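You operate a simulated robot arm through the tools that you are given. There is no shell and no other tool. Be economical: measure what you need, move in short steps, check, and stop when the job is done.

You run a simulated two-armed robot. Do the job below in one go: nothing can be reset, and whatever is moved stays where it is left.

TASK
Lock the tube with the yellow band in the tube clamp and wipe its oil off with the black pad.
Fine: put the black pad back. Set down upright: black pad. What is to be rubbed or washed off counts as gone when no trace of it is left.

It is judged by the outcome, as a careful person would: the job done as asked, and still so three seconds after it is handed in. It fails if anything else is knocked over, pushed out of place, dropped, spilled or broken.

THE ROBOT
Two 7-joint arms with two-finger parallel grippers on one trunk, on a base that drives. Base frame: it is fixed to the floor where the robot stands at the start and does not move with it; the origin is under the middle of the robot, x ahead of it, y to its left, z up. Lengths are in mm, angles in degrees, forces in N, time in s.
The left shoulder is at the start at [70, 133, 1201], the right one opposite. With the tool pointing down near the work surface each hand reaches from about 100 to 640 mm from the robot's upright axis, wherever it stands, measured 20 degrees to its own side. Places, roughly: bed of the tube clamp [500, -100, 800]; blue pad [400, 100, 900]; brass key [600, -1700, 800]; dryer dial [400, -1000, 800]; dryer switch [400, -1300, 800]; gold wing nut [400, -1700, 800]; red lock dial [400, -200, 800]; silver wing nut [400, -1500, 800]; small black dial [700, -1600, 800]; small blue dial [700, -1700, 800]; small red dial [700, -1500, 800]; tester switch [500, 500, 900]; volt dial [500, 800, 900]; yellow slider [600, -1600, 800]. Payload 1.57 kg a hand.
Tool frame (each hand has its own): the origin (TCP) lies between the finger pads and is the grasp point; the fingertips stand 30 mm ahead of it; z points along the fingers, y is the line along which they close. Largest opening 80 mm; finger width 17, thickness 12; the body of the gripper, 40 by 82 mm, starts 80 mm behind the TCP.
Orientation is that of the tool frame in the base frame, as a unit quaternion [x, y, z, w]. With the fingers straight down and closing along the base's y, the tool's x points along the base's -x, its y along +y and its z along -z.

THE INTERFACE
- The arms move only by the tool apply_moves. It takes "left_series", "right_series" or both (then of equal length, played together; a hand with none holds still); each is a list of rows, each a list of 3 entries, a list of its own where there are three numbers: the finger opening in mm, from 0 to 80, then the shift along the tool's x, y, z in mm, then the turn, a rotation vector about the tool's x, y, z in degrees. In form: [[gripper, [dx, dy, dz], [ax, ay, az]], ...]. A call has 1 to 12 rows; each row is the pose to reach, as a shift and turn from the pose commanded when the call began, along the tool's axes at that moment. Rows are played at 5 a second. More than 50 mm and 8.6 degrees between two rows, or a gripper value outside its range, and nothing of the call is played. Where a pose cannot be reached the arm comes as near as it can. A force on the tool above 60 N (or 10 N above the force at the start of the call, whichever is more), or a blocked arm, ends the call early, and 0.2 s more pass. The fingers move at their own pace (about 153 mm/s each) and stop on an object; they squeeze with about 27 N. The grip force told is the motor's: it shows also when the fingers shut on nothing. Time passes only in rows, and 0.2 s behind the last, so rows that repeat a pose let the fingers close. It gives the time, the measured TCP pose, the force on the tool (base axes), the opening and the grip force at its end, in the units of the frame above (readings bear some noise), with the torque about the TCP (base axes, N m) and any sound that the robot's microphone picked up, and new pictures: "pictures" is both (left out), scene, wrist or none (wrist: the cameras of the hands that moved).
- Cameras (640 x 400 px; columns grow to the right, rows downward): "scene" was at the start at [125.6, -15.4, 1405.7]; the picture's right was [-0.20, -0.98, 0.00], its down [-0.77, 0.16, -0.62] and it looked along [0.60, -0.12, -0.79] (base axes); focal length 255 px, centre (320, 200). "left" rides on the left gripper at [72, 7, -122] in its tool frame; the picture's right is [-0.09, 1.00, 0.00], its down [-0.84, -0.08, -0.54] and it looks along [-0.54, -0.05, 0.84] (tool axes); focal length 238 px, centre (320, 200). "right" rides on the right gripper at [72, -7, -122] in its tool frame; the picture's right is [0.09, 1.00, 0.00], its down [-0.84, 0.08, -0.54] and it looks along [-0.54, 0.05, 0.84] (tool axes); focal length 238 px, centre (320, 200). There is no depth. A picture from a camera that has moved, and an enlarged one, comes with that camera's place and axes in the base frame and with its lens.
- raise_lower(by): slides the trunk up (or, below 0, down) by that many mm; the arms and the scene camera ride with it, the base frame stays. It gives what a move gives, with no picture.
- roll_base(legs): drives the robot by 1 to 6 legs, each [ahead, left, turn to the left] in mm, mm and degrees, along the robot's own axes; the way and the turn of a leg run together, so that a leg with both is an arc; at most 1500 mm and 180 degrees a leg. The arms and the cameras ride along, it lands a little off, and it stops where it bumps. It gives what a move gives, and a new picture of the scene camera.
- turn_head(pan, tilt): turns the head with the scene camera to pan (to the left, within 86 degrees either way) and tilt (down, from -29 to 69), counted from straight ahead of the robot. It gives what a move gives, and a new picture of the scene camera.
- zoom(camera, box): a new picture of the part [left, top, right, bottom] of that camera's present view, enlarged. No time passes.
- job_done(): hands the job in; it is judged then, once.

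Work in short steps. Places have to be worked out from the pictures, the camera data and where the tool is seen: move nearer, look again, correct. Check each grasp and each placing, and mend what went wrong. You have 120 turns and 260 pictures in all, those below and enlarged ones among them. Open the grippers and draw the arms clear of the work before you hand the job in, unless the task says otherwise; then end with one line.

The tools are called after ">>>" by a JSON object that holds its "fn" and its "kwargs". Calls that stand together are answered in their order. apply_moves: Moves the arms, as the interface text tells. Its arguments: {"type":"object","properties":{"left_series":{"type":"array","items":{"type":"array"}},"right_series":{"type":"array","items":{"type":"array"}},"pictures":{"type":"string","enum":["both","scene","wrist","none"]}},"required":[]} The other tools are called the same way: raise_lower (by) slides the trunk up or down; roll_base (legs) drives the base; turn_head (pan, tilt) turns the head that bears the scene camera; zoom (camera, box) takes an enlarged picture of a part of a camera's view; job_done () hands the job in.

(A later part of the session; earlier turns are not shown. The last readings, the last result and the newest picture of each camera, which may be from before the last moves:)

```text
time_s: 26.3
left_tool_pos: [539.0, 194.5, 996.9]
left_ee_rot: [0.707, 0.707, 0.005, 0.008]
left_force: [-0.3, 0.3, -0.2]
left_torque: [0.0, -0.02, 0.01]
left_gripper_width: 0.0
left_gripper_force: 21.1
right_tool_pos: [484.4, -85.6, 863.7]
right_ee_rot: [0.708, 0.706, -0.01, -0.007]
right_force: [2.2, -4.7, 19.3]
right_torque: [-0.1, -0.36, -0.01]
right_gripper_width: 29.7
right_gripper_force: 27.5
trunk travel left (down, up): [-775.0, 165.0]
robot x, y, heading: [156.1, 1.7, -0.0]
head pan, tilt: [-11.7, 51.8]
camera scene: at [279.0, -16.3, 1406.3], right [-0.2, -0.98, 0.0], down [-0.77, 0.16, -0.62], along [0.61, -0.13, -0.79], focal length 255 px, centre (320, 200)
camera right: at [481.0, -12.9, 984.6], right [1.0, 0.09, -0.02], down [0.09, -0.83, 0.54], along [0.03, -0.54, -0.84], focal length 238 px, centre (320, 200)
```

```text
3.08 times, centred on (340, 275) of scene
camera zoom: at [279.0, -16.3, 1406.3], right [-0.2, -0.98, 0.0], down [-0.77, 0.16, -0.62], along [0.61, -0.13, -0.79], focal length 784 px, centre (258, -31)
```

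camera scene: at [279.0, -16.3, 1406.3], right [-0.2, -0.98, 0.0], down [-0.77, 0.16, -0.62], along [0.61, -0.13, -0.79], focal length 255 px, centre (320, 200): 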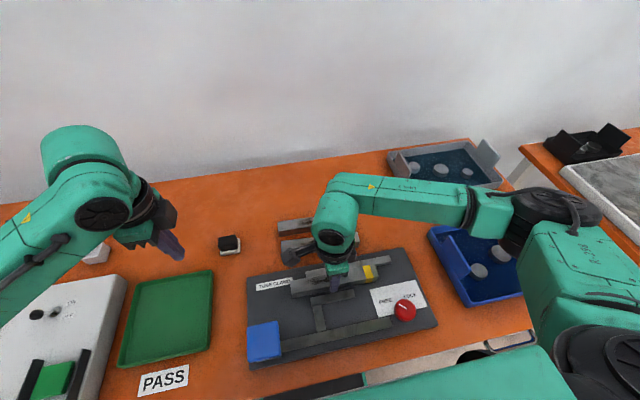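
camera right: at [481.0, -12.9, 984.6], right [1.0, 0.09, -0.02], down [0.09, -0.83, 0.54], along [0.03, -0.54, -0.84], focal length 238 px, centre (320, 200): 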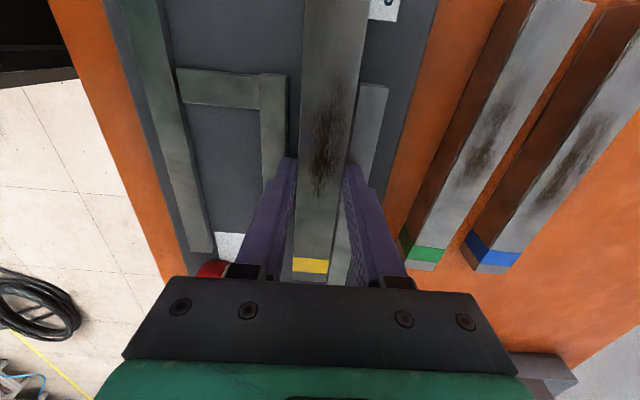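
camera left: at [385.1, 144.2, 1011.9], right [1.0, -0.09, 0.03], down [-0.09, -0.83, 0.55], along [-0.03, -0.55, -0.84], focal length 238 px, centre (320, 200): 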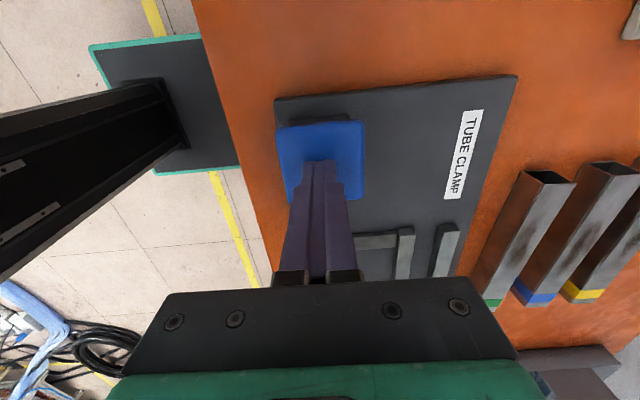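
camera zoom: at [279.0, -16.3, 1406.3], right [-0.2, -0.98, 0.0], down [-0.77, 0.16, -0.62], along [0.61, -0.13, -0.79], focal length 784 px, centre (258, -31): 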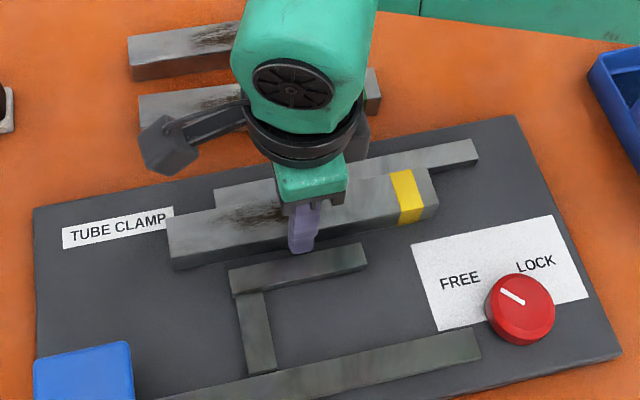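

Seated with 19 N down force, so plate top is about 815. I'll open slightly and lift away, then look.

>>> {"fn": "apply_moves", "kwargs": {"right_series": [[30, [0, 0, -1.5], [0, 0, 0]], [44, [0, 0, -1.5], [0, 0, 0]], [44, [0, 0, -2], [0, 0, 0]], [48, [0, 0, -15], [0, 0, 0]], [50, [0, 0, -45], [0, 0, 0]], [50, [0, 0, -85], [0, 0, 0]]]}}

>>> {"fn": "zoom", "kwargs": {"camera": "right", "box": [160, 0, 460, 260]}}

```text
time_s: 27.7
left_tool_pos: [538.9, 196.4, 996.7]
left_ee_rot: [0.707, 0.707, 0.004, 0.008]
left_force: [-0.5, 0.1, 0.4]
left_torque: [0.01, -0.02, 0.02]
left_gripper_width: 0.2
left_gripper_force: 20.8
right_tool_pos: [488.1, -84.3, 946.4]
right_ee_rot: [0.707, 0.707, -0.013, -0.008]
right_force: [0.1, 0.0, 0.5]
right_torque: [0.02, -0.01, -0.02]
right_gripper_width: 49.9
right_gripper_force: 0.0
trunk travel left (down, up): [-775.0, 165.0]
robot x, y, heading: [153.0, 0.9, -0.4]
head pan, tilt: [-11.7, 51.8]
camera scene: at [280.6, -15.1, 1405.7], right [-0.2, -0.98, 0.0], down [-0.77, 0.16, -0.62], along [0.6, -0.13, -0.79], focal length 255 px, centre (320, 200)
camera right: at [485.8, -12.5, 1068.2], right [1.0, 0.09, -0.03], down [0.09, -0.83, 0.55], along [0.02, -0.55, -0.84], focal length 238 px, centre (320, 200)
```

scene: 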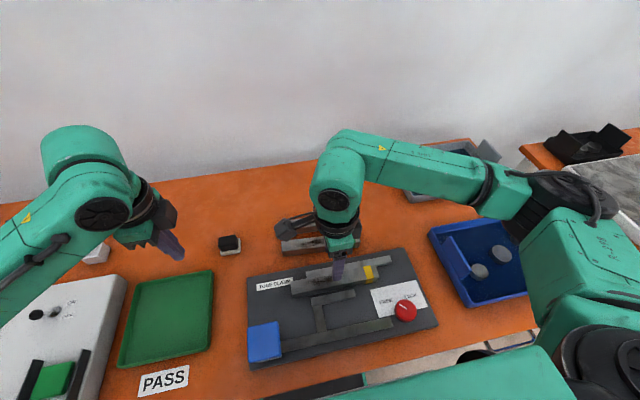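
right: 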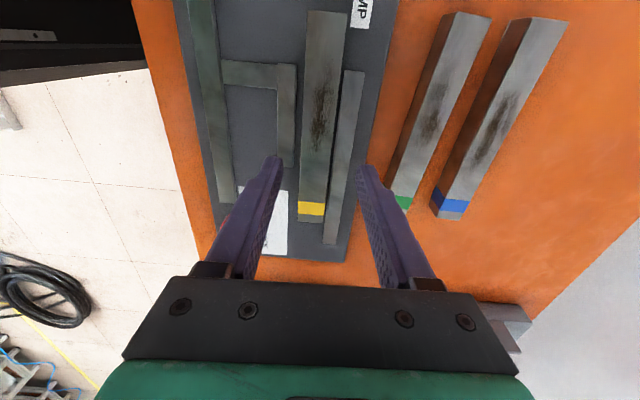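

```text
1.54 times, centred on (310, 130) of right
camera zoom: at [485.8, -12.5, 1068.2], right [1.0, 0.09, -0.03], down [0.09, -0.83, 0.55], along [0.02, -0.55, -0.84], focal length 367 px, centre (335, 308)
```

zoom: 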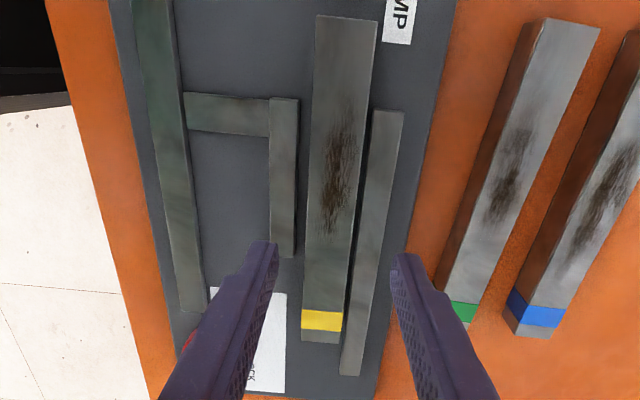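

The tube sits in the bed between jaw and wall. I'll back the base 100 mm for comfortable reach to the blue pad and dial.

>>> {"fn": "roll_base", "kwargs": {"legs": [[-100, 0, 0]]}}

>>> {"fn": "zoom", "kwargs": {"camera": "scene", "box": [330, 200, 450, 300]}}

```text
time_s: 28.8
left_tool_pos: [441.0, 196.8, 996.4]
left_ee_rot: [0.707, 0.707, 0.004, 0.007]
left_force: [0.3, 0.0, -0.8]
left_torque: [-0.01, -0.02, 0.0]
left_gripper_width: 0.0
left_gripper_force: 21.4
right_tool_pos: [390.2, -83.7, 946.4]
right_ee_rot: [0.708, 0.706, -0.013, -0.007]
right_force: [-0.6, 0.1, 0.3]
right_torque: [-0.02, 0.0, 0.02]
right_gripper_width: 50.1
right_gripper_force: 0.0
trunk travel left (down, up): [-775.0, 165.0]
robot x, y, heading: [57.0, 1.4, -0.3]
head pan, tilt: [-11.7, 51.8]
camera scene: at [183.6, -15.3, 1405.5], right [-0.2, -0.98, 0.0], down [-0.77, 0.16, -0.62], along [0.6, -0.13, -0.79], focal length 255 px, centre (320, 200)
```

scene: 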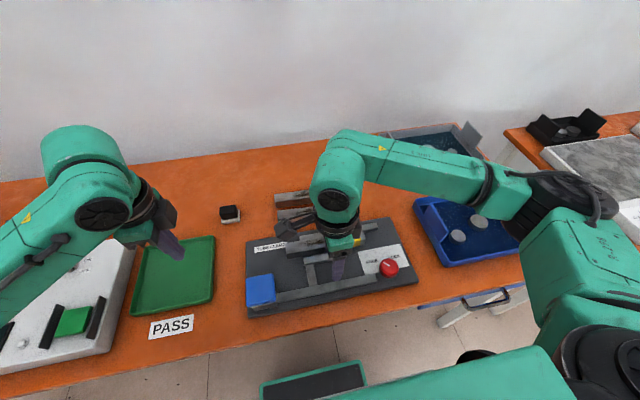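

```text
4.00 times, centred on (390, 250) of scene
camera zoom: at [183.6, -15.3, 1405.5], right [-0.2, -0.98, 0.0], down [-0.77, 0.16, -0.62], along [0.6, -0.13, -0.79], focal length 1020 px, centre (40, 0)
```

zoom: 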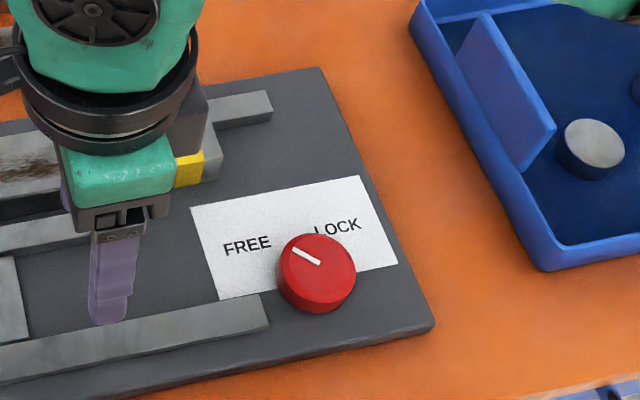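

The dial is about 50 mm across at about (389, -226). I'll move the right hand over it while turning the yaw back to neutral, leaving room for a clockwise turn.

>>> {"fn": "apply_moves", "kwargs": {"right_series": [[60, [-13, 0, 0], [0, 0, -8.2]], [70, [-26, 0, 0], [0, 0, -16.4]], [75, [-39, 0, 0], [0, 0, -24.6]], [75, [-52, 0, 0], [0, 0, -32.8]], [75, [-65, 0, 0], [0, 0, -41]], [75, [-78, 0, 0], [0, 0, -49.2]], [75, [-91, 0, 0], [0, 0, -57.4]], [75, [-104, 0, 0], [0, 0, -65.6]], [75, [-117, 0, 0], [0, 0, -73.8]], [75, [-130, 0, 0], [0, 0, -82]], [75, [-142, 0, 0], [0, 0, -90]], [75, [-142, 0, 0], [0, 0, -90]]]}}

>>> {"fn": "zoom", "kwargs": {"camera": "right", "box": [200, 0, 440, 200]}}

```text
time_s: 31.4
left_tool_pos: [440.6, 195.2, 996.1]
left_ee_rot: [0.706, 0.708, 0.004, 0.008]
left_force: [0.0, -0.3, 0.1]
left_torque: [0.0, 0.01, 0.0]
left_gripper_width: 0.2
left_gripper_force: 21.3
right_tool_pos: [390.3, -226.5, 946.9]
right_ee_rot: [0.0, 1.0, -0.004, -0.015]
right_force: [0.0, 0.1, 0.8]
right_torque: [0.0, 0.02, 0.01]
right_gripper_width: 74.7
right_gripper_force: 0.0
trunk travel left (down, up): [-775.0, 165.0]
robot x, y, heading: [56.0, -0.7, -0.2]
head pan, tilt: [-11.7, 51.8]
camera scene: at [182.2, -15.2, 1405.7], right [-0.2, -0.98, 0.0], down [-0.77, 0.16, -0.62], along [0.6, -0.13, -0.79], focal length 255 px, centre (320, 200)
camera right: at [322.3, -232.9, 1071.0], right [-0.09, 1.0, 0.0], down [0.85, 0.08, 0.52], along [0.51, 0.04, -0.86], focal length 238 px, centre (320, 200)
```

scene: 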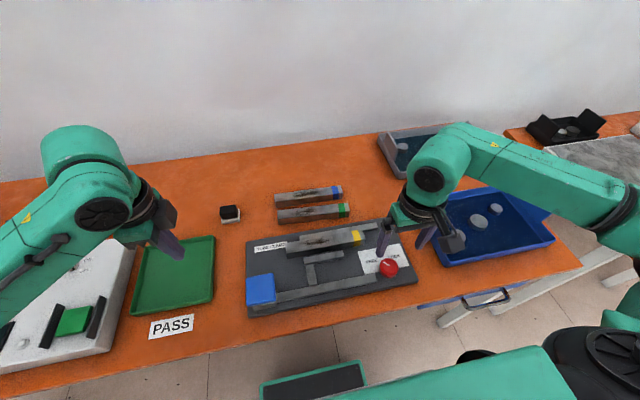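
right: 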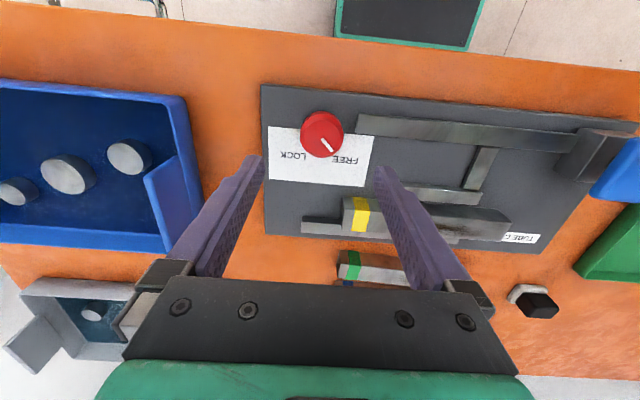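

```text
2.00 times, centred on (320, 100) of right
camera zoom: at [322.3, -232.9, 1071.0], right [-0.09, 1.0, 0.0], down [0.85, 0.08, 0.52], along [0.51, 0.04, -0.86], focal length 477 px, centre (320, 400)
```

zoom: 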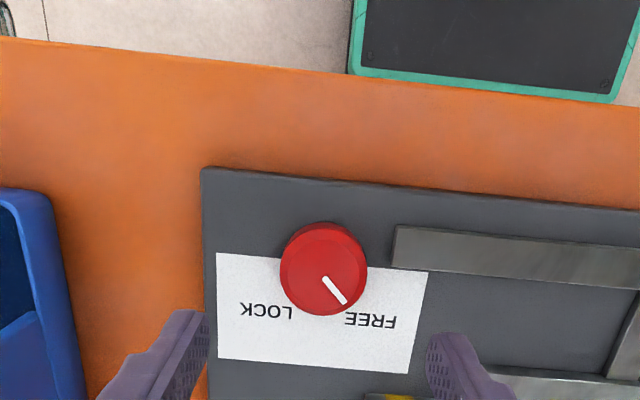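

Dial centre is about (382, -226); pointer at FREE, needing a clockwise turn of roughly 70–90°. Now the left hand goes over the blue pad and presses.

>>> {"fn": "apply_moves", "kwargs": {"left_series": [[0, [-31, -15, 0], [0, 0, 0]], [0, [-62, -29, 10], [0, 0, 0]], [0, [-93, -44, 35], [0, 0, 0]], [0, [-123, -58, 65], [0, 0, 0]], [0, [-123, -58, 90], [0, 0, 0]], [0, [-123, -58, 99], [0, 0, 0]], [0, [-123, -58, 104], [0, 0, 0]], [0, [-123, -58, 108], [0, 0, 0]], [0, [-123, -58, 110], [0, 0, 0]]]}}

>>> {"fn": "zoom", "kwargs": {"camera": "scene", "box": [230, 200, 430, 325]}}

```text
time_s: 33.4
left_tool_pos: [382.7, 73.2, 892.3]
left_ee_rot: [0.706, 0.708, 0.008, 0.015]
left_force: [-1.6, 12.0, 58.1]
left_torque: [0.53, 0.17, -0.26]
left_gripper_width: 0.0
left_gripper_force: 21.4
right_tool_pos: [384.0, -225.9, 950.8]
right_ee_rot: [0.0, 1.0, -0.004, -0.011]
right_force: [0.4, 0.1, -0.4]
right_torque: [0.02, -0.03, 0.01]
right_gripper_width: 75.4
right_gripper_force: 0.1
trunk travel left (down, up): [-775.0, 165.0]
robot x, y, heading: [56.0, 0.1, -0.0]
head pan, tilt: [-11.7, 51.8]
camera scene: at [174.6, -13.4, 1407.3], right [-0.2, -0.98, 0.0], down [-0.77, 0.16, -0.62], along [0.61, -0.13, -0.78], focal length 255 px, centre (320, 200)
camera left: at [384.3, 147.6, 1014.1], right [1.0, -0.09, 0.03], down [-0.09, -0.83, 0.55], along [-0.02, -0.55, -0.84], focal length 238 px, centre (320, 200)
```

scene: 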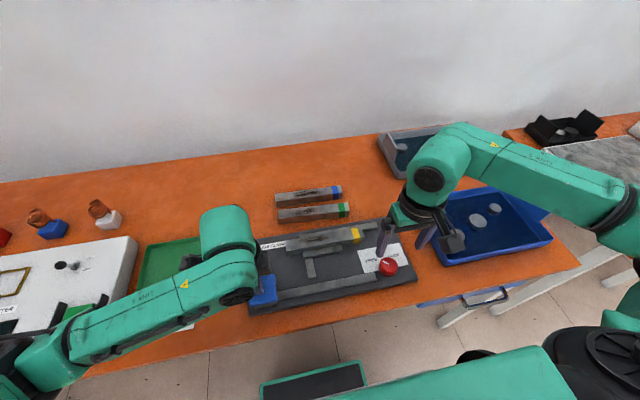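
left: 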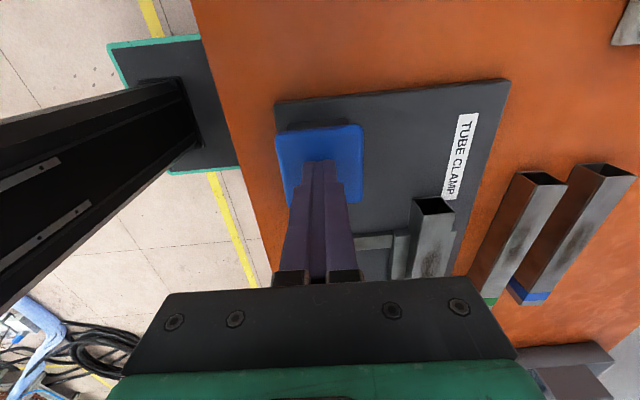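

```text
3.20 times, centred on (330, 262) of scene
camera zoom: at [174.6, -13.4, 1407.3], right [-0.2, -0.98, 0.0], down [-0.77, 0.16, -0.62], along [0.61, -0.13, -0.78], focal length 816 px, centre (288, 0)
```

zoom: 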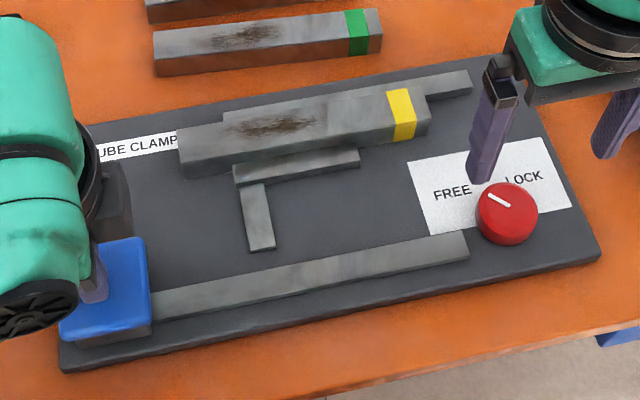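

The jaw is now against the tube. I'll ease the left hand by 2 mm and lower the right hand to just above the dial to check alignment.

>>> {"fn": "apply_moves", "kwargs": {"left_series": [[0, [0, 0, -1], [0, 0, 0]], [0, [0, 0, -2], [0, 0, 0]], [0, [0, 0, -2], [0, 0, 0]]], "right_series": [[70, [1.5, 0, 25], [0, 0, 0]], [62, [1.5, 0, 50], [0, 0, 0]], [62, [1.5, 0, 66], [0, 0, 0]]]}}

>>> {"fn": "zoom", "kwargs": {"camera": "right", "box": [200, 40, 440, 240]}}

```text
time_s: 34.2
left_tool_pos: [381.0, 73.6, 892.7]
left_ee_rot: [0.707, 0.707, 0.007, 0.014]
left_force: [0.5, 10.5, 56.7]
left_torque: [0.46, 0.12, -0.25]
left_gripper_width: 0.0
left_gripper_force: 21.2
right_tool_pos: [381.5, -227.0, 883.1]
right_ee_rot: [0.001, 1.0, -0.004, -0.012]
right_force: [-0.5, -0.6, -0.7]
right_torque: [0.02, 0.01, 0.03]
right_gripper_width: 61.9
right_gripper_force: 0.0
trunk travel left (down, up): [-775.0, 165.0]
robot x, y, heading: [57.5, -0.0, -0.3]
head pan, tilt: [-11.7, 51.8]
camera scene: at [175.5, -14.0, 1406.5], right [-0.2, -0.98, 0.0], down [-0.77, 0.16, -0.62], along [0.61, -0.13, -0.78], focal length 255 px, centre (320, 200)
camera right: at [313.3, -232.3, 1006.5], right [-0.09, 1.0, -0.01], down [0.85, 0.08, 0.52], along [0.52, 0.04, -0.85], focal length 238 px, centre (320, 200)
camera left: at [385.0, 147.5, 1014.1], right [1.0, -0.09, 0.03], down [-0.09, -0.83, 0.55], along [-0.02, -0.55, -0.84], focal length 238 px, centre (320, 200)
```

scene: 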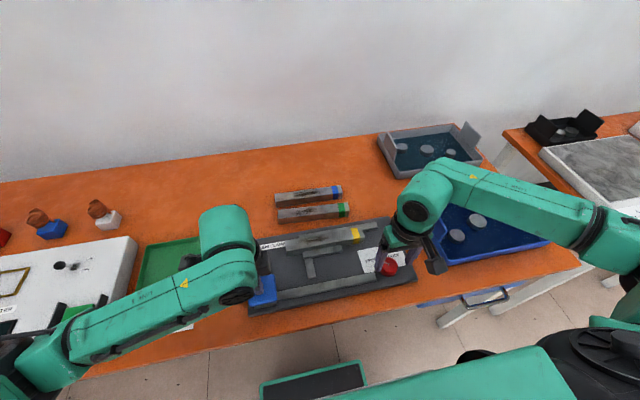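
right: 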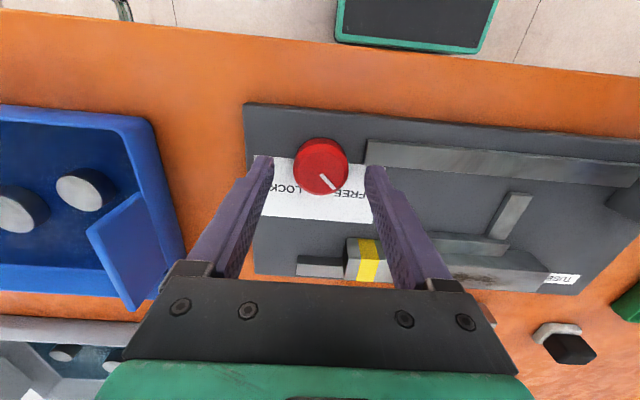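
left: 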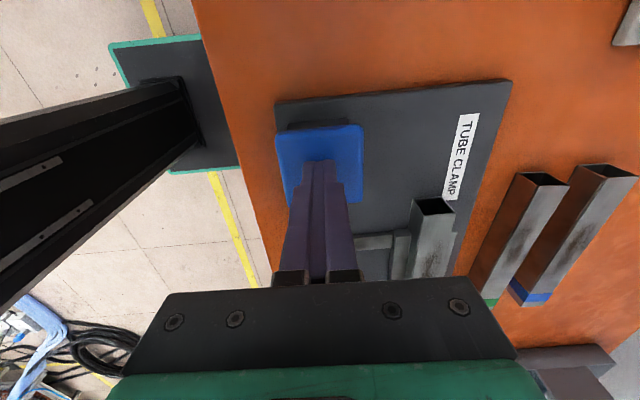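

```text
2.00 times, centred on (320, 140) of right
camera zoom: at [313.3, -232.3, 1006.5], right [-0.09, 1.0, -0.01], down [0.85, 0.08, 0.52], along [0.52, 0.04, -0.85], focal length 477 px, centre (320, 320)
```

zoom: 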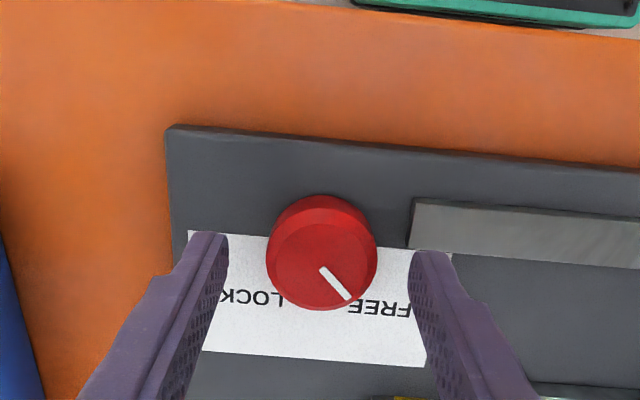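

The dial centre calculates to about x 386. I'll shift 4 mm forward, lower to TCP 863, close on the dial, and ease the left hand a little more.

>>> {"fn": "apply_moves", "kwargs": {"left_series": [[0, [0, 0, -1], [0, 0, 0]], [0, [0, 0, -2], [0, 0, 0]], [0, [0, 0, -3], [0, 0, 0]], [0, [0, 0, -3], [0, 0, 0]], [0, [0, 0, -3], [0, 0, 0]]], "right_series": [[62, [-4, 0, 5], [0, 0, 0]], [62, [-4, 0, 15], [0, 0, 0]], [62, [-4, 0, 20], [0, 0, 0]], [25, [-4, 0, 20], [0, 0, 0]], [25, [-4, 0, 20], [0, 0, 0]]]}}

>>> {"fn": "zoom", "kwargs": {"camera": "right", "box": [200, 40, 440, 240]}}

```text
time_s: 35.4
left_tool_pos: [382.0, 74.7, 893.2]
left_ee_rot: [0.707, 0.707, 0.005, 0.01]
left_force: [3.8, -1.9, 36.8]
left_torque: [0.13, -0.03, 0.32]
left_gripper_width: 0.0
left_gripper_force: 21.3
right_tool_pos: [386.1, -225.0, 862.3]
right_ee_rot: [0.0, 1.0, -0.002, -0.013]
right_force: [-3.2, 15.4, -7.0]
right_torque: [0.46, -1.18, 0.02]
right_gripper_width: 43.2
right_gripper_force: 44.7
trunk travel left (down, up): [-775.0, 165.0]
robot x, y, heading: [56.7, 1.2, 0.1]
head pan, tilt: [-11.7, 51.8]
camera scene: at [178.1, -13.2, 1406.0], right [-0.2, -0.98, 0.0], down [-0.77, 0.16, -0.62], along [0.61, -0.13, -0.78], focal length 255 px, centre (320, 200)
camera right: at [318.5, -231.8, 986.7], right [-0.09, 1.0, 0.0], down [0.85, 0.08, 0.52], along [0.52, 0.05, -0.85], focal length 238 px, centre (320, 200)
camera left: at [386.2, 147.6, 1014.1], right [1.0, -0.09, 0.02], down [-0.09, -0.83, 0.55], along [-0.03, -0.55, -0.84], focal length 238 px, centre (320, 200)
```

scene: 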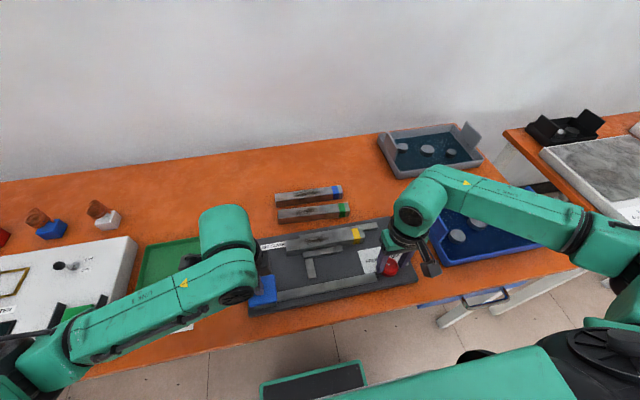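
right: 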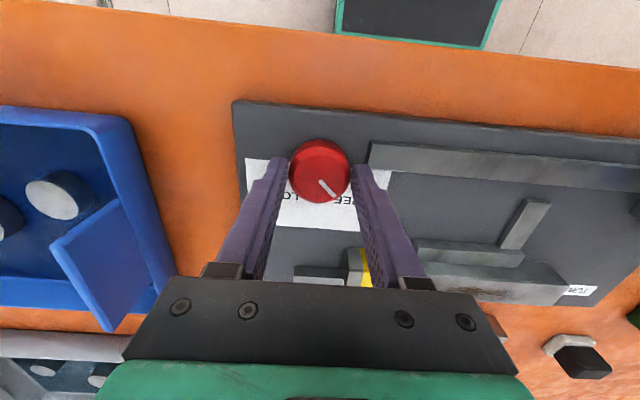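
left: 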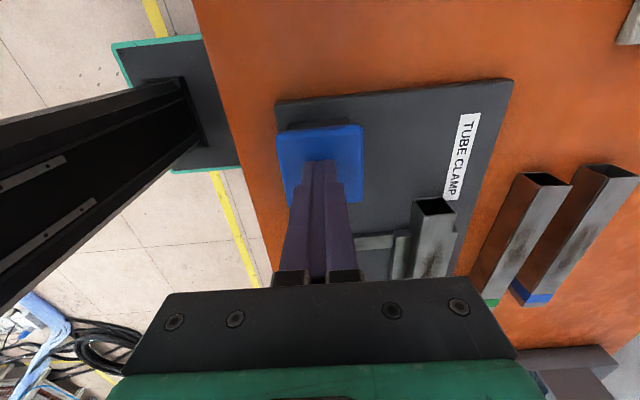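

```text
2.00 times, centred on (320, 140) of right
camera zoom: at [318.5, -231.8, 986.7], right [-0.09, 1.0, 0.0], down [0.85, 0.08, 0.52], along [0.52, 0.05, -0.85], focal length 477 px, centre (320, 320)
```

zoom: 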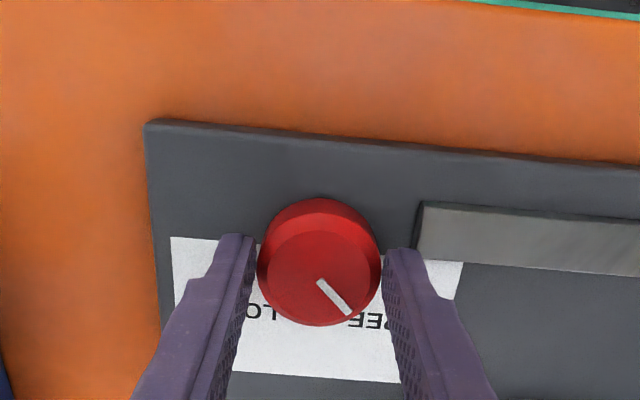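

Gripped at 43 mm. With the pad held, I'll rotate the dial clockwise by up to 80°.

>>> {"fn": "apply_moves", "kwargs": {"right_series": [[25, [0, 0, 0], [0, 0, 8]], [25, [0, 0, 0], [0, 0, 16]], [25, [0, 0, 0], [0, 0, 24]], [25, [0, 0, 0], [0, 0, 32]], [25, [0, 0, 0], [0, 0, 40]], [25, [0, 0, 0], [0, 0, 48]], [25, [0, 0, 0], [0, 0, 56]], [25, [0, 0, 0], [0, 0, 64]], [25, [0, 0, 0], [0, 0, 72]], [25, [0, 0, 0], [0, 0, 80]]]}}

>>> {"fn": "zoom", "kwargs": {"camera": "right", "box": [200, 40, 440, 240]}}

```text
time_s: 37.6
left_tool_pos: [381.7, 73.8, 892.9]
left_ee_rot: [0.708, 0.706, 0.004, 0.009]
left_force: [-4.4, -15.2, 38.8]
left_torque: [-0.28, 0.21, 0.01]
left_gripper_width: 0.0
left_gripper_force: 21.2
right_tool_pos: [390.7, -223.1, 864.8]
right_ee_rot: [0.644, 0.765, -0.007, -0.009]
right_force: [10.5, 34.1, -3.6]
right_torque: [1.59, -0.23, 0.03]
right_gripper_width: 43.2
right_gripper_force: 45.0
trunk travel left (down, up): [-775.0, 165.0]
robot x, y, heading: [55.1, 1.9, -0.1]
head pan, tilt: [-11.7, 51.8]
camera scene: at [179.6, -12.1, 1406.2], right [-0.2, -0.98, 0.0], down [-0.77, 0.16, -0.62], along [0.61, -0.13, -0.78], focal length 255 px, centre (320, 200)
camera right: at [374.8, -153.9, 985.9], right [0.97, 0.26, -0.02], down [0.23, -0.81, 0.54], along [0.12, -0.52, -0.84], focal length 238 px, centre (320, 200)
```

scene: 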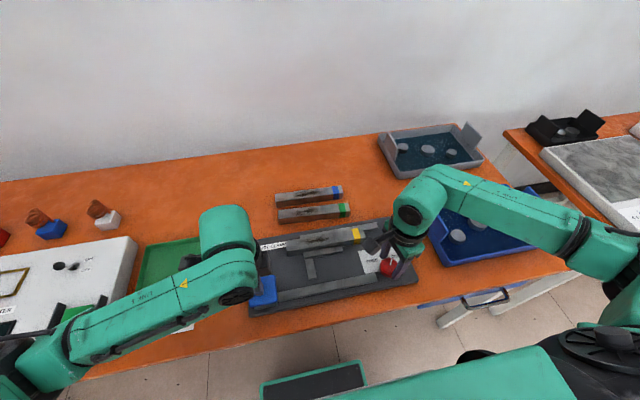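
right: 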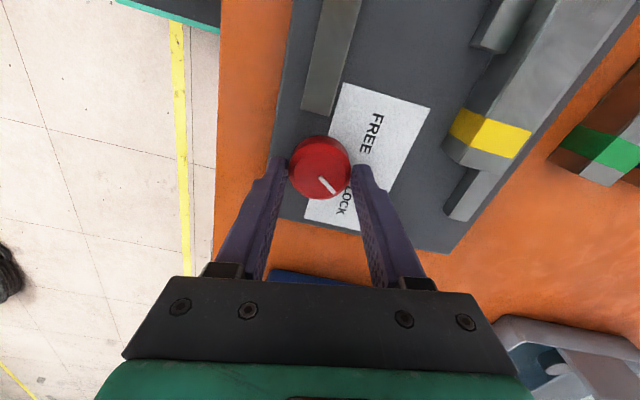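

```text
2.00 times, centred on (320, 140) of right
camera zoom: at [374.8, -153.9, 985.9], right [0.97, 0.26, -0.02], down [0.23, -0.81, 0.54], along [0.12, -0.52, -0.84], focal length 477 px, centre (320, 320)
```

zoom: 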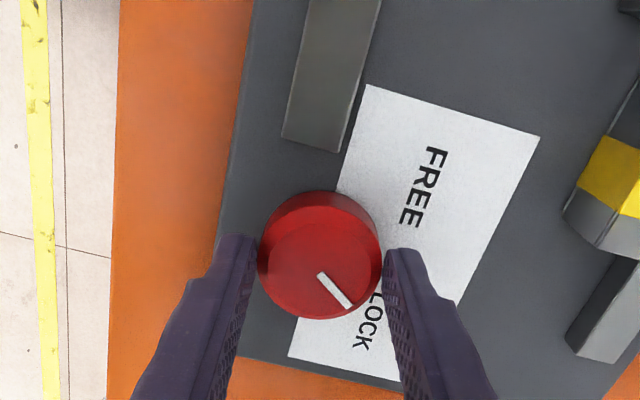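

The dial followed and points about at LOCK, with no stop torque yet. I'll turn another 10° gently to make sure it reaches the end.

>>> {"fn": "apply_moves", "kwargs": {"right_series": [[25, [0, 0, 0], [0, 0, 5]], [25, [0, 0, 0], [0, 0, 10]], [25, [0, 0, 0], [0, 0, 10]]], "pictures": "wrist"}}

>>> {"fn": "zoom", "kwargs": {"camera": "right", "box": [200, 40, 440, 240]}}

```text
time_s: 38.4
left_tool_pos: [382.6, 73.9, 892.9]
left_ee_rot: [0.708, 0.706, 0.004, 0.01]
left_force: [-8.9, -11.6, 38.4]
left_torque: [-0.24, 0.34, -0.03]
left_gripper_width: 0.0
left_gripper_force: 21.6
right_tool_pos: [391.2, -223.3, 865.5]
right_ee_rot: [0.708, 0.707, -0.007, -0.005]
right_force: [21.1, 28.0, 10.0]
right_torque: [1.42, -0.48, 0.27]
right_gripper_width: 43.2
right_gripper_force: 44.6
trunk travel left (down, up): [-775.0, 165.0]
robot x, y, heading: [52.5, 0.6, 0.2]
head pan, tilt: [-11.7, 51.8]
camera right: at [386.8, -151.8, 985.5], right [1.0, 0.09, -0.02], down [0.09, -0.84, 0.54], along [0.03, -0.54, -0.84], focal length 238 px, centre (320, 200)
```

right: 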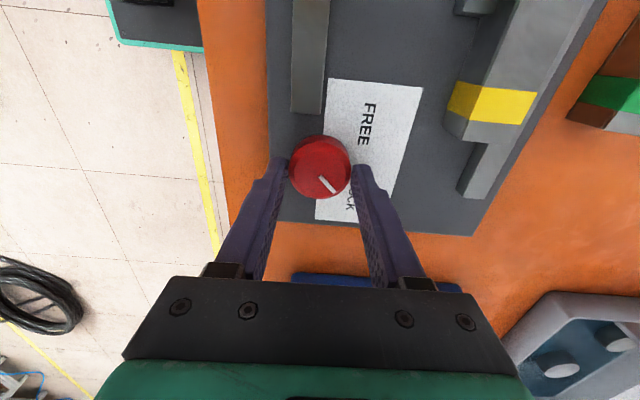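

```text
2.00 times, centred on (320, 140) of right
camera zoom: at [386.8, -151.8, 985.5], right [1.0, 0.09, -0.02], down [0.09, -0.84, 0.54], along [0.03, -0.54, -0.84], focal length 477 px, centre (320, 320)
```

zoom: 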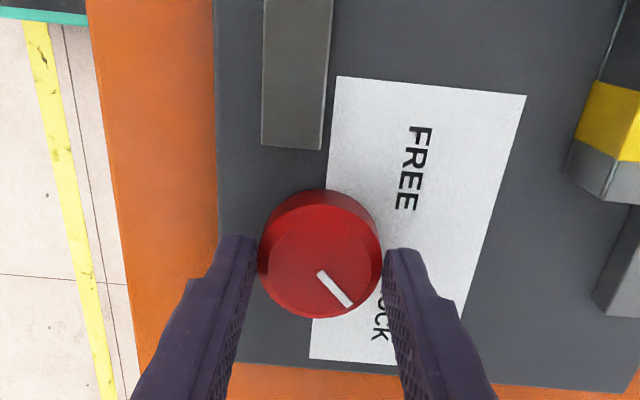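

90° turned, and torque about z is rising, so it's at the LOCK end. I'll release the dial and lift the right hand while the left keeps pressing.

>>> {"fn": "apply_moves", "kwargs": {"right_series": [[40, [0, 0, 0], [0, 0, 9]], [62, [0, 0, 0], [0, 0, 9]], [62, [0, 0, 0], [0, 0, 9]], [62, [0, 0, -25], [0, 0, 9]], [62, [0, 0, -60], [0, 0, 9]], [62, [0, 0, -95], [0, 0, 9]]], "pictures": "none"}}

>>> {"fn": "zoom", "kwargs": {"camera": "scene", "box": [230, 200, 430, 325]}}

```text
refused: row 1 steps farther than a row can; nothing moved
```

```text
3.20 times, centred on (330, 262) of scene
camera zoom: at [179.9, -11.9, 1406.2], right [-0.2, -0.98, 0.0], down [-0.77, 0.16, -0.62], along [0.61, -0.13, -0.79], focal length 816 px, centre (288, 0)
```

zoom: 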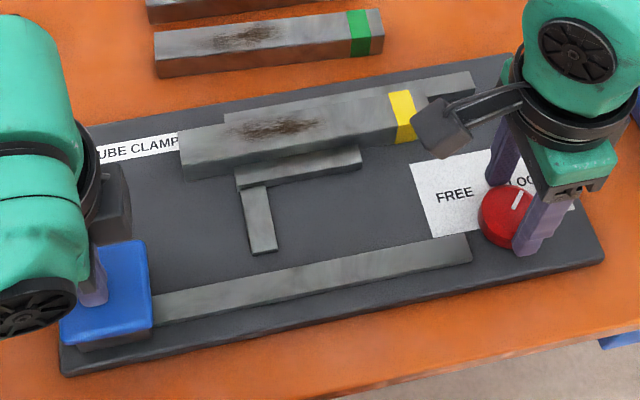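

The rotation values in my row were wrong, since pose is relative to now. I'll release with no turn.

>>> {"fn": "apply_moves", "kwargs": {"right_series": [[40, [0, 0, 0], [0, 0, 0]], [62, [0, 0, 0], [0, 0, 0]], [62, [0, 0, 0], [0, 0, 0]], [62, [0, 0, -25], [0, 0, 0]], [62, [0, 0, -60], [0, 0, 0]], [62, [0, 0, -95], [0, 0, 0]]], "pictures": "none"}}

>>> {"fn": "zoom", "kwargs": {"camera": "scene", "box": [230, 200, 430, 325]}}

```text
time_s: 39.8
left_tool_pos: [383.0, 73.7, 893.0]
left_ee_rot: [0.707, 0.707, 0.006, 0.009]
left_force: [1.7, 9.8, 33.3]
left_torque: [0.4, 0.04, 0.13]
left_gripper_width: 0.2
left_gripper_force: 21.5
right_tool_pos: [391.3, -227.4, 959.0]
right_ee_rot: [0.707, 0.707, -0.012, -0.007]
right_force: [-0.6, -0.5, -0.3]
right_torque: [0.02, 0.02, 0.0]
right_gripper_width: 62.0
right_gripper_force: 0.1
trunk travel left (down, up): [-775.0, 165.0]
robot x, y, heading: [56.6, -2.1, -0.0]
head pan, tilt: [-11.7, 51.8]
```

```text
3.20 times, centred on (330, 262) of scene
camera zoom: at [178.3, -13.4, 1406.1], right [-0.2, -0.98, 0.0], down [-0.77, 0.16, -0.62], along [0.61, -0.13, -0.78], focal length 816 px, centre (288, 0)
```

zoom: 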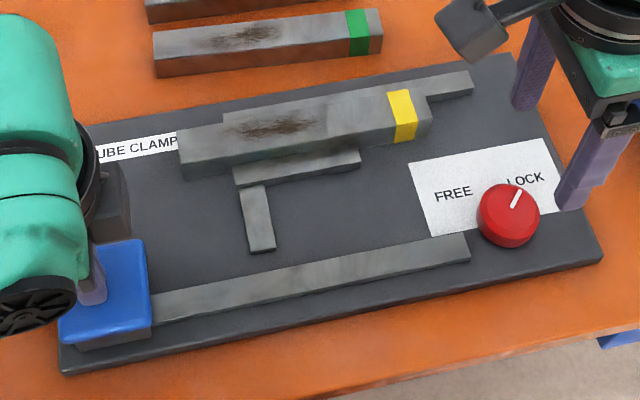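

The pointer is at LOCK. Now I'll lift the left hand off the pad and check that the jaw stays.

>>> {"fn": "apply_moves", "kwargs": {"left_series": [[0, [0, 0, -10], [0, 0, 0]], [0, [0, 0, -30], [0, 0, 0]], [0, [30, 0, -60], [0, 0, 0]], [0, [70, 0, -85], [0, 0, 0]], [0, [110, 0, -100], [0, 0, 0]]], "pictures": "none"}}

>>> {"fn": "zoom", "kwargs": {"camera": "scene", "box": [210, 180, 430, 325]}}

```text
time_s: 41.0
left_tool_pos: [412.2, 168.7, 971.2]
left_ee_rot: [0.707, 0.707, 0.004, 0.008]
left_force: [-0.4, 0.3, 0.8]
left_torque: [-0.03, -0.01, 0.0]
left_gripper_width: 0.1
left_gripper_force: 20.6
left hand out of reach, approached as far as the arm can: row 4, 5
right_tool_pos: [394.8, -227.7, 956.8]
right_ee_rot: [0.707, 0.707, -0.012, -0.008]
right_force: [-0.3, 0.6, -0.4]
right_torque: [-0.03, 0.0, 0.03]
right_gripper_width: 61.8
right_gripper_force: 0.1
trunk travel left (down, up): [-775.0, 165.0]
robot x, y, heading: [58.8, 1.3, -0.1]
head pan, tilt: [-11.7, 51.8]
```

```text
2.76 times, centred on (320, 252) of scene
camera zoom: at [182.2, -13.3, 1405.7], right [-0.2, -0.98, 0.0], down [-0.77, 0.16, -0.62], along [0.6, -0.13, -0.79], focal length 703 px, centre (320, 55)
```

zoom: 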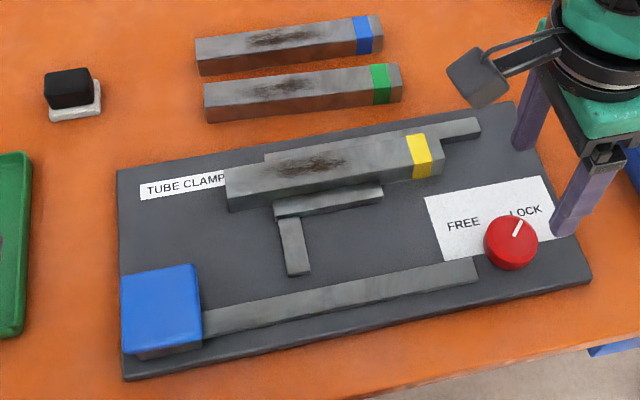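

The jaw holds after release, so the tube is locked. Next I'll bring the left hand back to neutral yaw near the black pad to inspect it.

>>> {"fn": "apply_moves", "kwargs": {"left_series": [[10, [-2, 13, 0], [0, 0, -8.2]], [20, [-4, 26, 0], [0, 0, -16.4]], [30, [-6, 39, 0], [0, 0, -24.6]], [40, [-8, 52, 0], [0, 0, -32.8]], [50, [-10, 65, 0], [0, 0, -41]], [60, [-12, 79, 0], [0, 0, -49.2]], [70, [-14, 92, 0], [0, 0, -57.4]], [75, [-16, 106, 0], [0, 0, -65.6]], [75, [-18, 120, 0], [0, 0, -73.8]], [75, [-20, 134, 0], [0, 0, -82]], [75, [-22, 148, 0], [0, 0, -90]], [75, [-22, 148, 0], [0, 0, -90]]], "pictures": "wrist"}}

>>> {"fn": "zoom", "kwargs": {"camera": "left", "box": [200, 40, 440, 240]}}

>>> {"fn": "zoom", "kwargs": {"camera": "scene", "box": [200, 180, 260, 240]}}

```text
time_s: 43.6
left_tool_pos: [561.8, 146.8, 974.6]
left_ee_rot: [-0.001, 1.0, -0.003, 0.008]
left_force: [-0.1, 0.2, 0.6]
left_torque: [-0.01, 0.03, -0.06]
left_gripper_width: 75.0
left_gripper_force: 0.0
right_tool_pos: [392.5, -227.7, 956.5]
right_ee_rot: [0.707, 0.707, -0.013, -0.008]
right_force: [0.9, -0.9, -0.1]
right_torque: [-0.01, 0.0, 0.01]
right_gripper_width: 62.0
right_gripper_force: 0.1
trunk travel left (down, up): [-775.0, 165.0]
robot x, y, heading: [60.2, -0.8, -0.1]
head pan, tilt: [-11.7, 51.8]
camera left: at [486.9, 155.0, 1095.6], right [0.09, 1.0, 0.0], down [0.83, -0.07, 0.56], along [0.55, -0.05, -0.83], focal length 238 px, centre (320, 200)
```

left: 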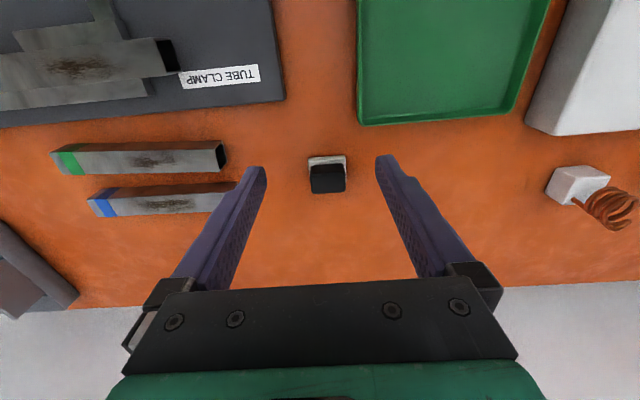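

```text
2.00 times, centred on (320, 140) of left
camera zoom: at [486.9, 155.0, 1095.6], right [0.09, 1.0, 0.0], down [0.83, -0.07, 0.56], along [0.55, -0.05, -0.83], focal length 477 px, centre (320, 320)
```

zoom: 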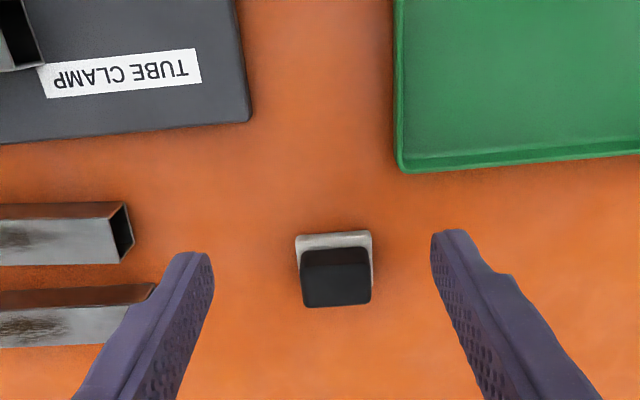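

```text
6.67 times, centred on (230, 210) of scene
camera zoom: at [181.8, -15.2, 1405.7], right [-0.2, -0.98, 0.0], down [-0.77, 0.16, -0.62], along [0.6, -0.13, -0.79], focal length 1700 px, centre (920, 133)
```

zoom: 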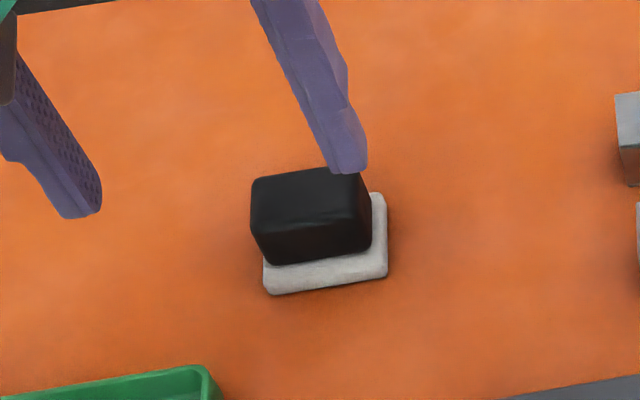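

The pad is a black block (about 43 mm wide, top z≈842, centre about (632, 153)) on a white sole. I'll move above it and check.

>>> {"fn": "apply_moves", "kwargs": {"left_series": [[75, [-35, 3, 15], [0, 0, 0]], [70, [-70, 6, 30], [0, 0, 0]], [64, [-70, 6, 60], [0, 0, 0]], [64, [-70, 6, 85], [0, 0, 0]], [64, [-70, 6, 85], [0, 0, 0]]]}}

>>> {"fn": "zoom", "kwargs": {"camera": "left", "box": [200, 60, 440, 260]}}

```text
time_s: 44.8
left_tool_pos: [635.2, 153.3, 891.6]
left_ee_rot: [0.0, 1.0, -0.002, 0.008]
left_force: [-0.7, -0.3, -0.5]
left_torque: [-0.04, 0.01, -0.02]
left_gripper_width: 64.1
left_gripper_force: 0.1
right_tool_pos: [393.4, -229.1, 956.3]
right_ee_rot: [0.707, 0.707, -0.013, -0.008]
right_force: [0.4, 0.1, -0.6]
right_torque: [0.01, 0.0, 0.03]
right_gripper_width: 62.1
right_gripper_force: 0.1
trunk travel left (down, up): [-775.0, 165.0]
robot x, y, heading: [57.6, -1.9, -0.1]
head pan, tilt: [-11.7, 51.8]
camera scene: at [182.1, -15.6, 1405.7], right [-0.2, -0.98, 0.0], down [-0.77, 0.16, -0.62], along [0.6, -0.13, -0.79], focal length 255 px, centre (320, 200)
camera left: at [559.6, 161.0, 1012.1], right [0.09, 1.0, 0.0], down [0.83, -0.08, 0.56], along [0.55, -0.05, -0.83], focal length 238 px, centre (320, 200)
```

scene: 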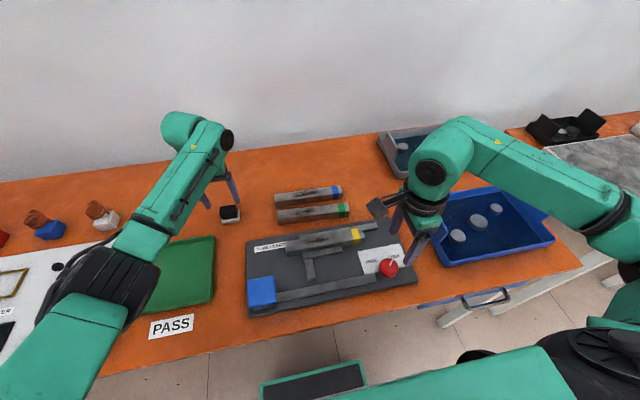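
left: 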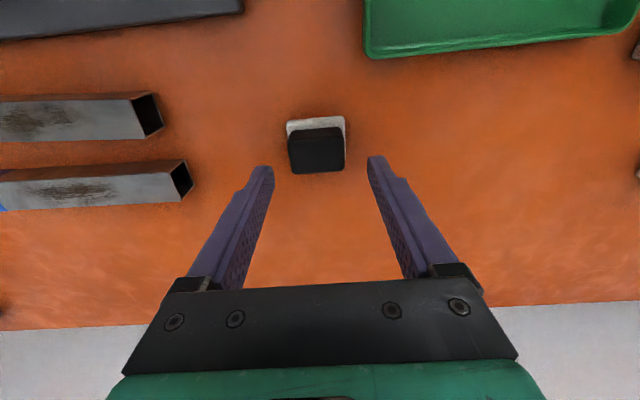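

```text
2.00 times, centred on (320, 160) of left
camera zoom: at [559.6, 161.0, 1012.1], right [0.09, 1.0, 0.0], down [0.83, -0.08, 0.56], along [0.55, -0.05, -0.83], focal length 477 px, centre (320, 280)
```

zoom: 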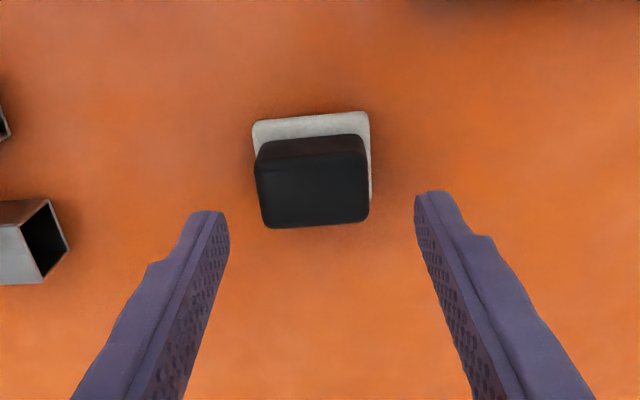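

Aligned within 3 mm. I'll correct, descend to TCP 848 and close on the black block.

>>> {"fn": "apply_moves", "kwargs": {"left_series": [[64, [2.7, -1.5, 10], [0, 0, 0]], [64, [2.7, -1.5, 25], [0, 0, 0]], [64, [2.7, -1.5, 38], [0, 0, 0]], [64, [2.7, -1.5, 43.5], [0, 0, 0]], [64, [2.7, -1.5, 43.5], [0, 0, 0]], [30, [2.7, -1.5, 43.5], [0, 0, 0]], [30, [2.7, -1.5, 43.5], [0, 0, 0]], [30, [2.7, -1.5, 43.5], [0, 0, 0]]], "pictures": "wrist"}}

```text
time_s: 46.6
left_tool_pos: [630.8, 150.5, 847.9]
left_ee_rot: [0.0, 1.0, -0.002, 0.009]
left_force: [-0.1, 0.5, 0.7]
left_torque: [0.0, -0.02, 0.0]
left_gripper_width: 43.0
left_gripper_force: 27.3
right_tool_pos: [393.7, -227.8, 956.0]
right_ee_rot: [0.708, 0.706, -0.013, -0.008]
right_force: [0.7, 0.2, -0.1]
right_torque: [-0.02, 0.0, 0.02]
right_gripper_width: 62.1
right_gripper_force: 0.0
trunk travel left (down, up): [-775.0, 165.0]
robot x, y, heading: [56.1, 1.4, -0.3]
head pan, tilt: [-11.7, 51.8]
camera left: at [556.2, 159.7, 968.9], right [0.09, 1.0, 0.0], down [0.83, -0.07, 0.56], along [0.55, -0.05, -0.83], focal length 238 px, centre (320, 200)
```

left: 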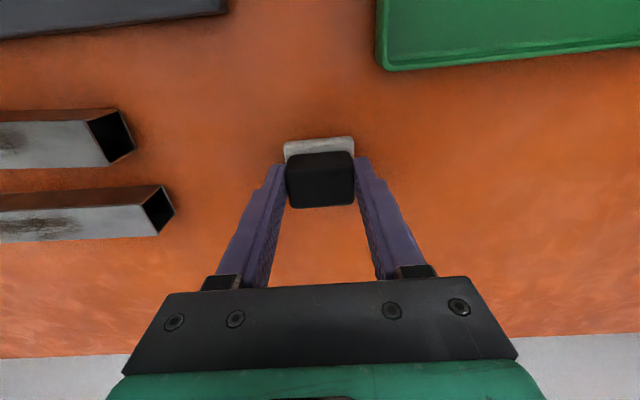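

Gripped at 43 mm; the put-back pose is about (631, 151, 848). I'll lift it and at the same time move the right hand off to the right.

>>> {"fn": "apply_moves", "kwargs": {"left_series": [[30, [0, 0, -10], [0, 0, 0]], [30, [0, 0, -30], [0, 0, 0]], [30, [0, 0, -55], [0, 0, 0]], [30, [0, 0, -80], [0, 0, 0]], [30, [0, 0, -87], [0, 0, 0]]], "right_series": [[62, [-30, 0, 0], [0, 0, 0]], [62, [-60, 0, -10], [0, 0, 0]], [62, [-95, 0, -20], [0, 0, 0]], [62, [-130, 0, -30], [0, 0, 0]], [62, [-150, 0, -40], [0, 0, 0]]], "pictures": "scene"}}

>>> {"fn": "zoom", "kwargs": {"camera": "left", "box": [200, 60, 440, 260]}}

>>> {"fn": "zoom", "kwargs": {"camera": "scene", "box": [180, 150, 400, 300]}}

```text
time_s: 47.8
left_tool_pos: [629.9, 151.1, 935.8]
left_ee_rot: [0.0, 1.0, -0.003, 0.009]
left_force: [0.4, 1.2, -0.1]
left_torque: [0.01, -0.01, -0.01]
left_gripper_width: 42.8
left_gripper_force: 26.9
right_tool_pos: [393.3, -377.2, 997.3]
right_ee_rot: [0.707, 0.707, -0.012, -0.007]
right_force: [-0.3, 0.1, 0.2]
right_torque: [0.01, -0.03, -0.03]
right_gripper_width: 61.6
right_gripper_force: 0.0
trunk travel left (down, up): [-775.0, 165.0]
robot x, y, heading: [54.3, 2.3, -0.2]
head pan, tilt: [-11.7, 51.8]
camera scene: at [182.1, -15.5, 1405.7], right [-0.2, -0.98, 0.0], down [-0.77, 0.16, -0.62], along [0.6, -0.13, -0.79], focal length 255 px, centre (320, 200)
```

scene: 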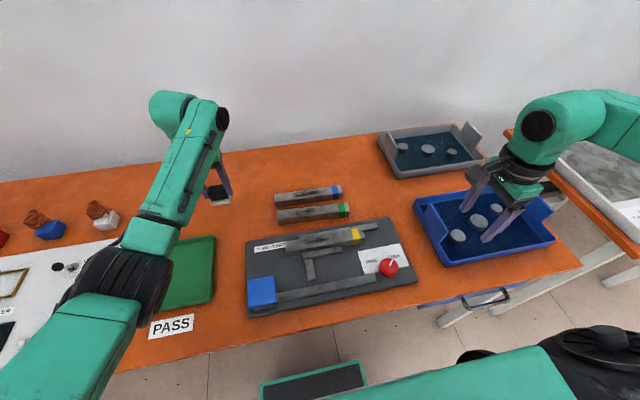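

```text
2.00 times, centred on (320, 160) of left
camera zoom: at [555.1, 159.1, 1056.2], right [0.09, 1.0, 0.0], down [0.83, -0.08, 0.56], along [0.55, -0.05, -0.83], focal length 477 px, centre (320, 280)
```

zoom: 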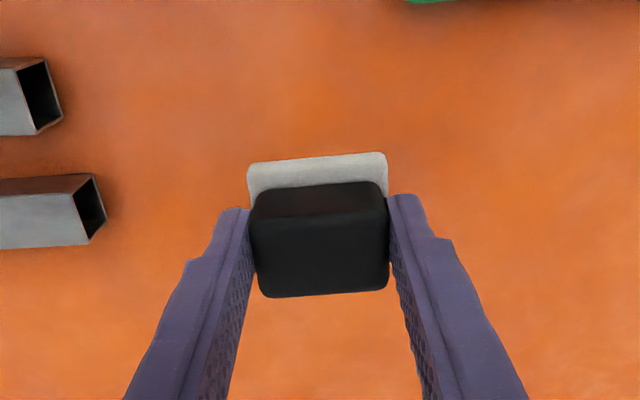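

```text
2.67 times, centred on (290, 225) of scene
camera zoom: at [182.1, -15.5, 1405.7], right [-0.2, -0.98, 0.0], down [-0.77, 0.16, -0.62], along [0.6, -0.13, -0.79], focal length 680 px, centre (400, 133)
```

zoom: 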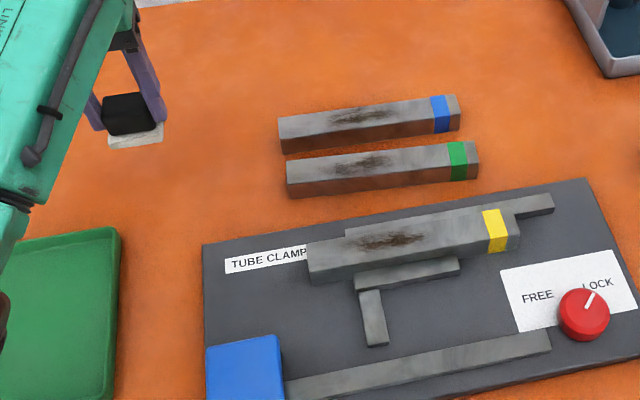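

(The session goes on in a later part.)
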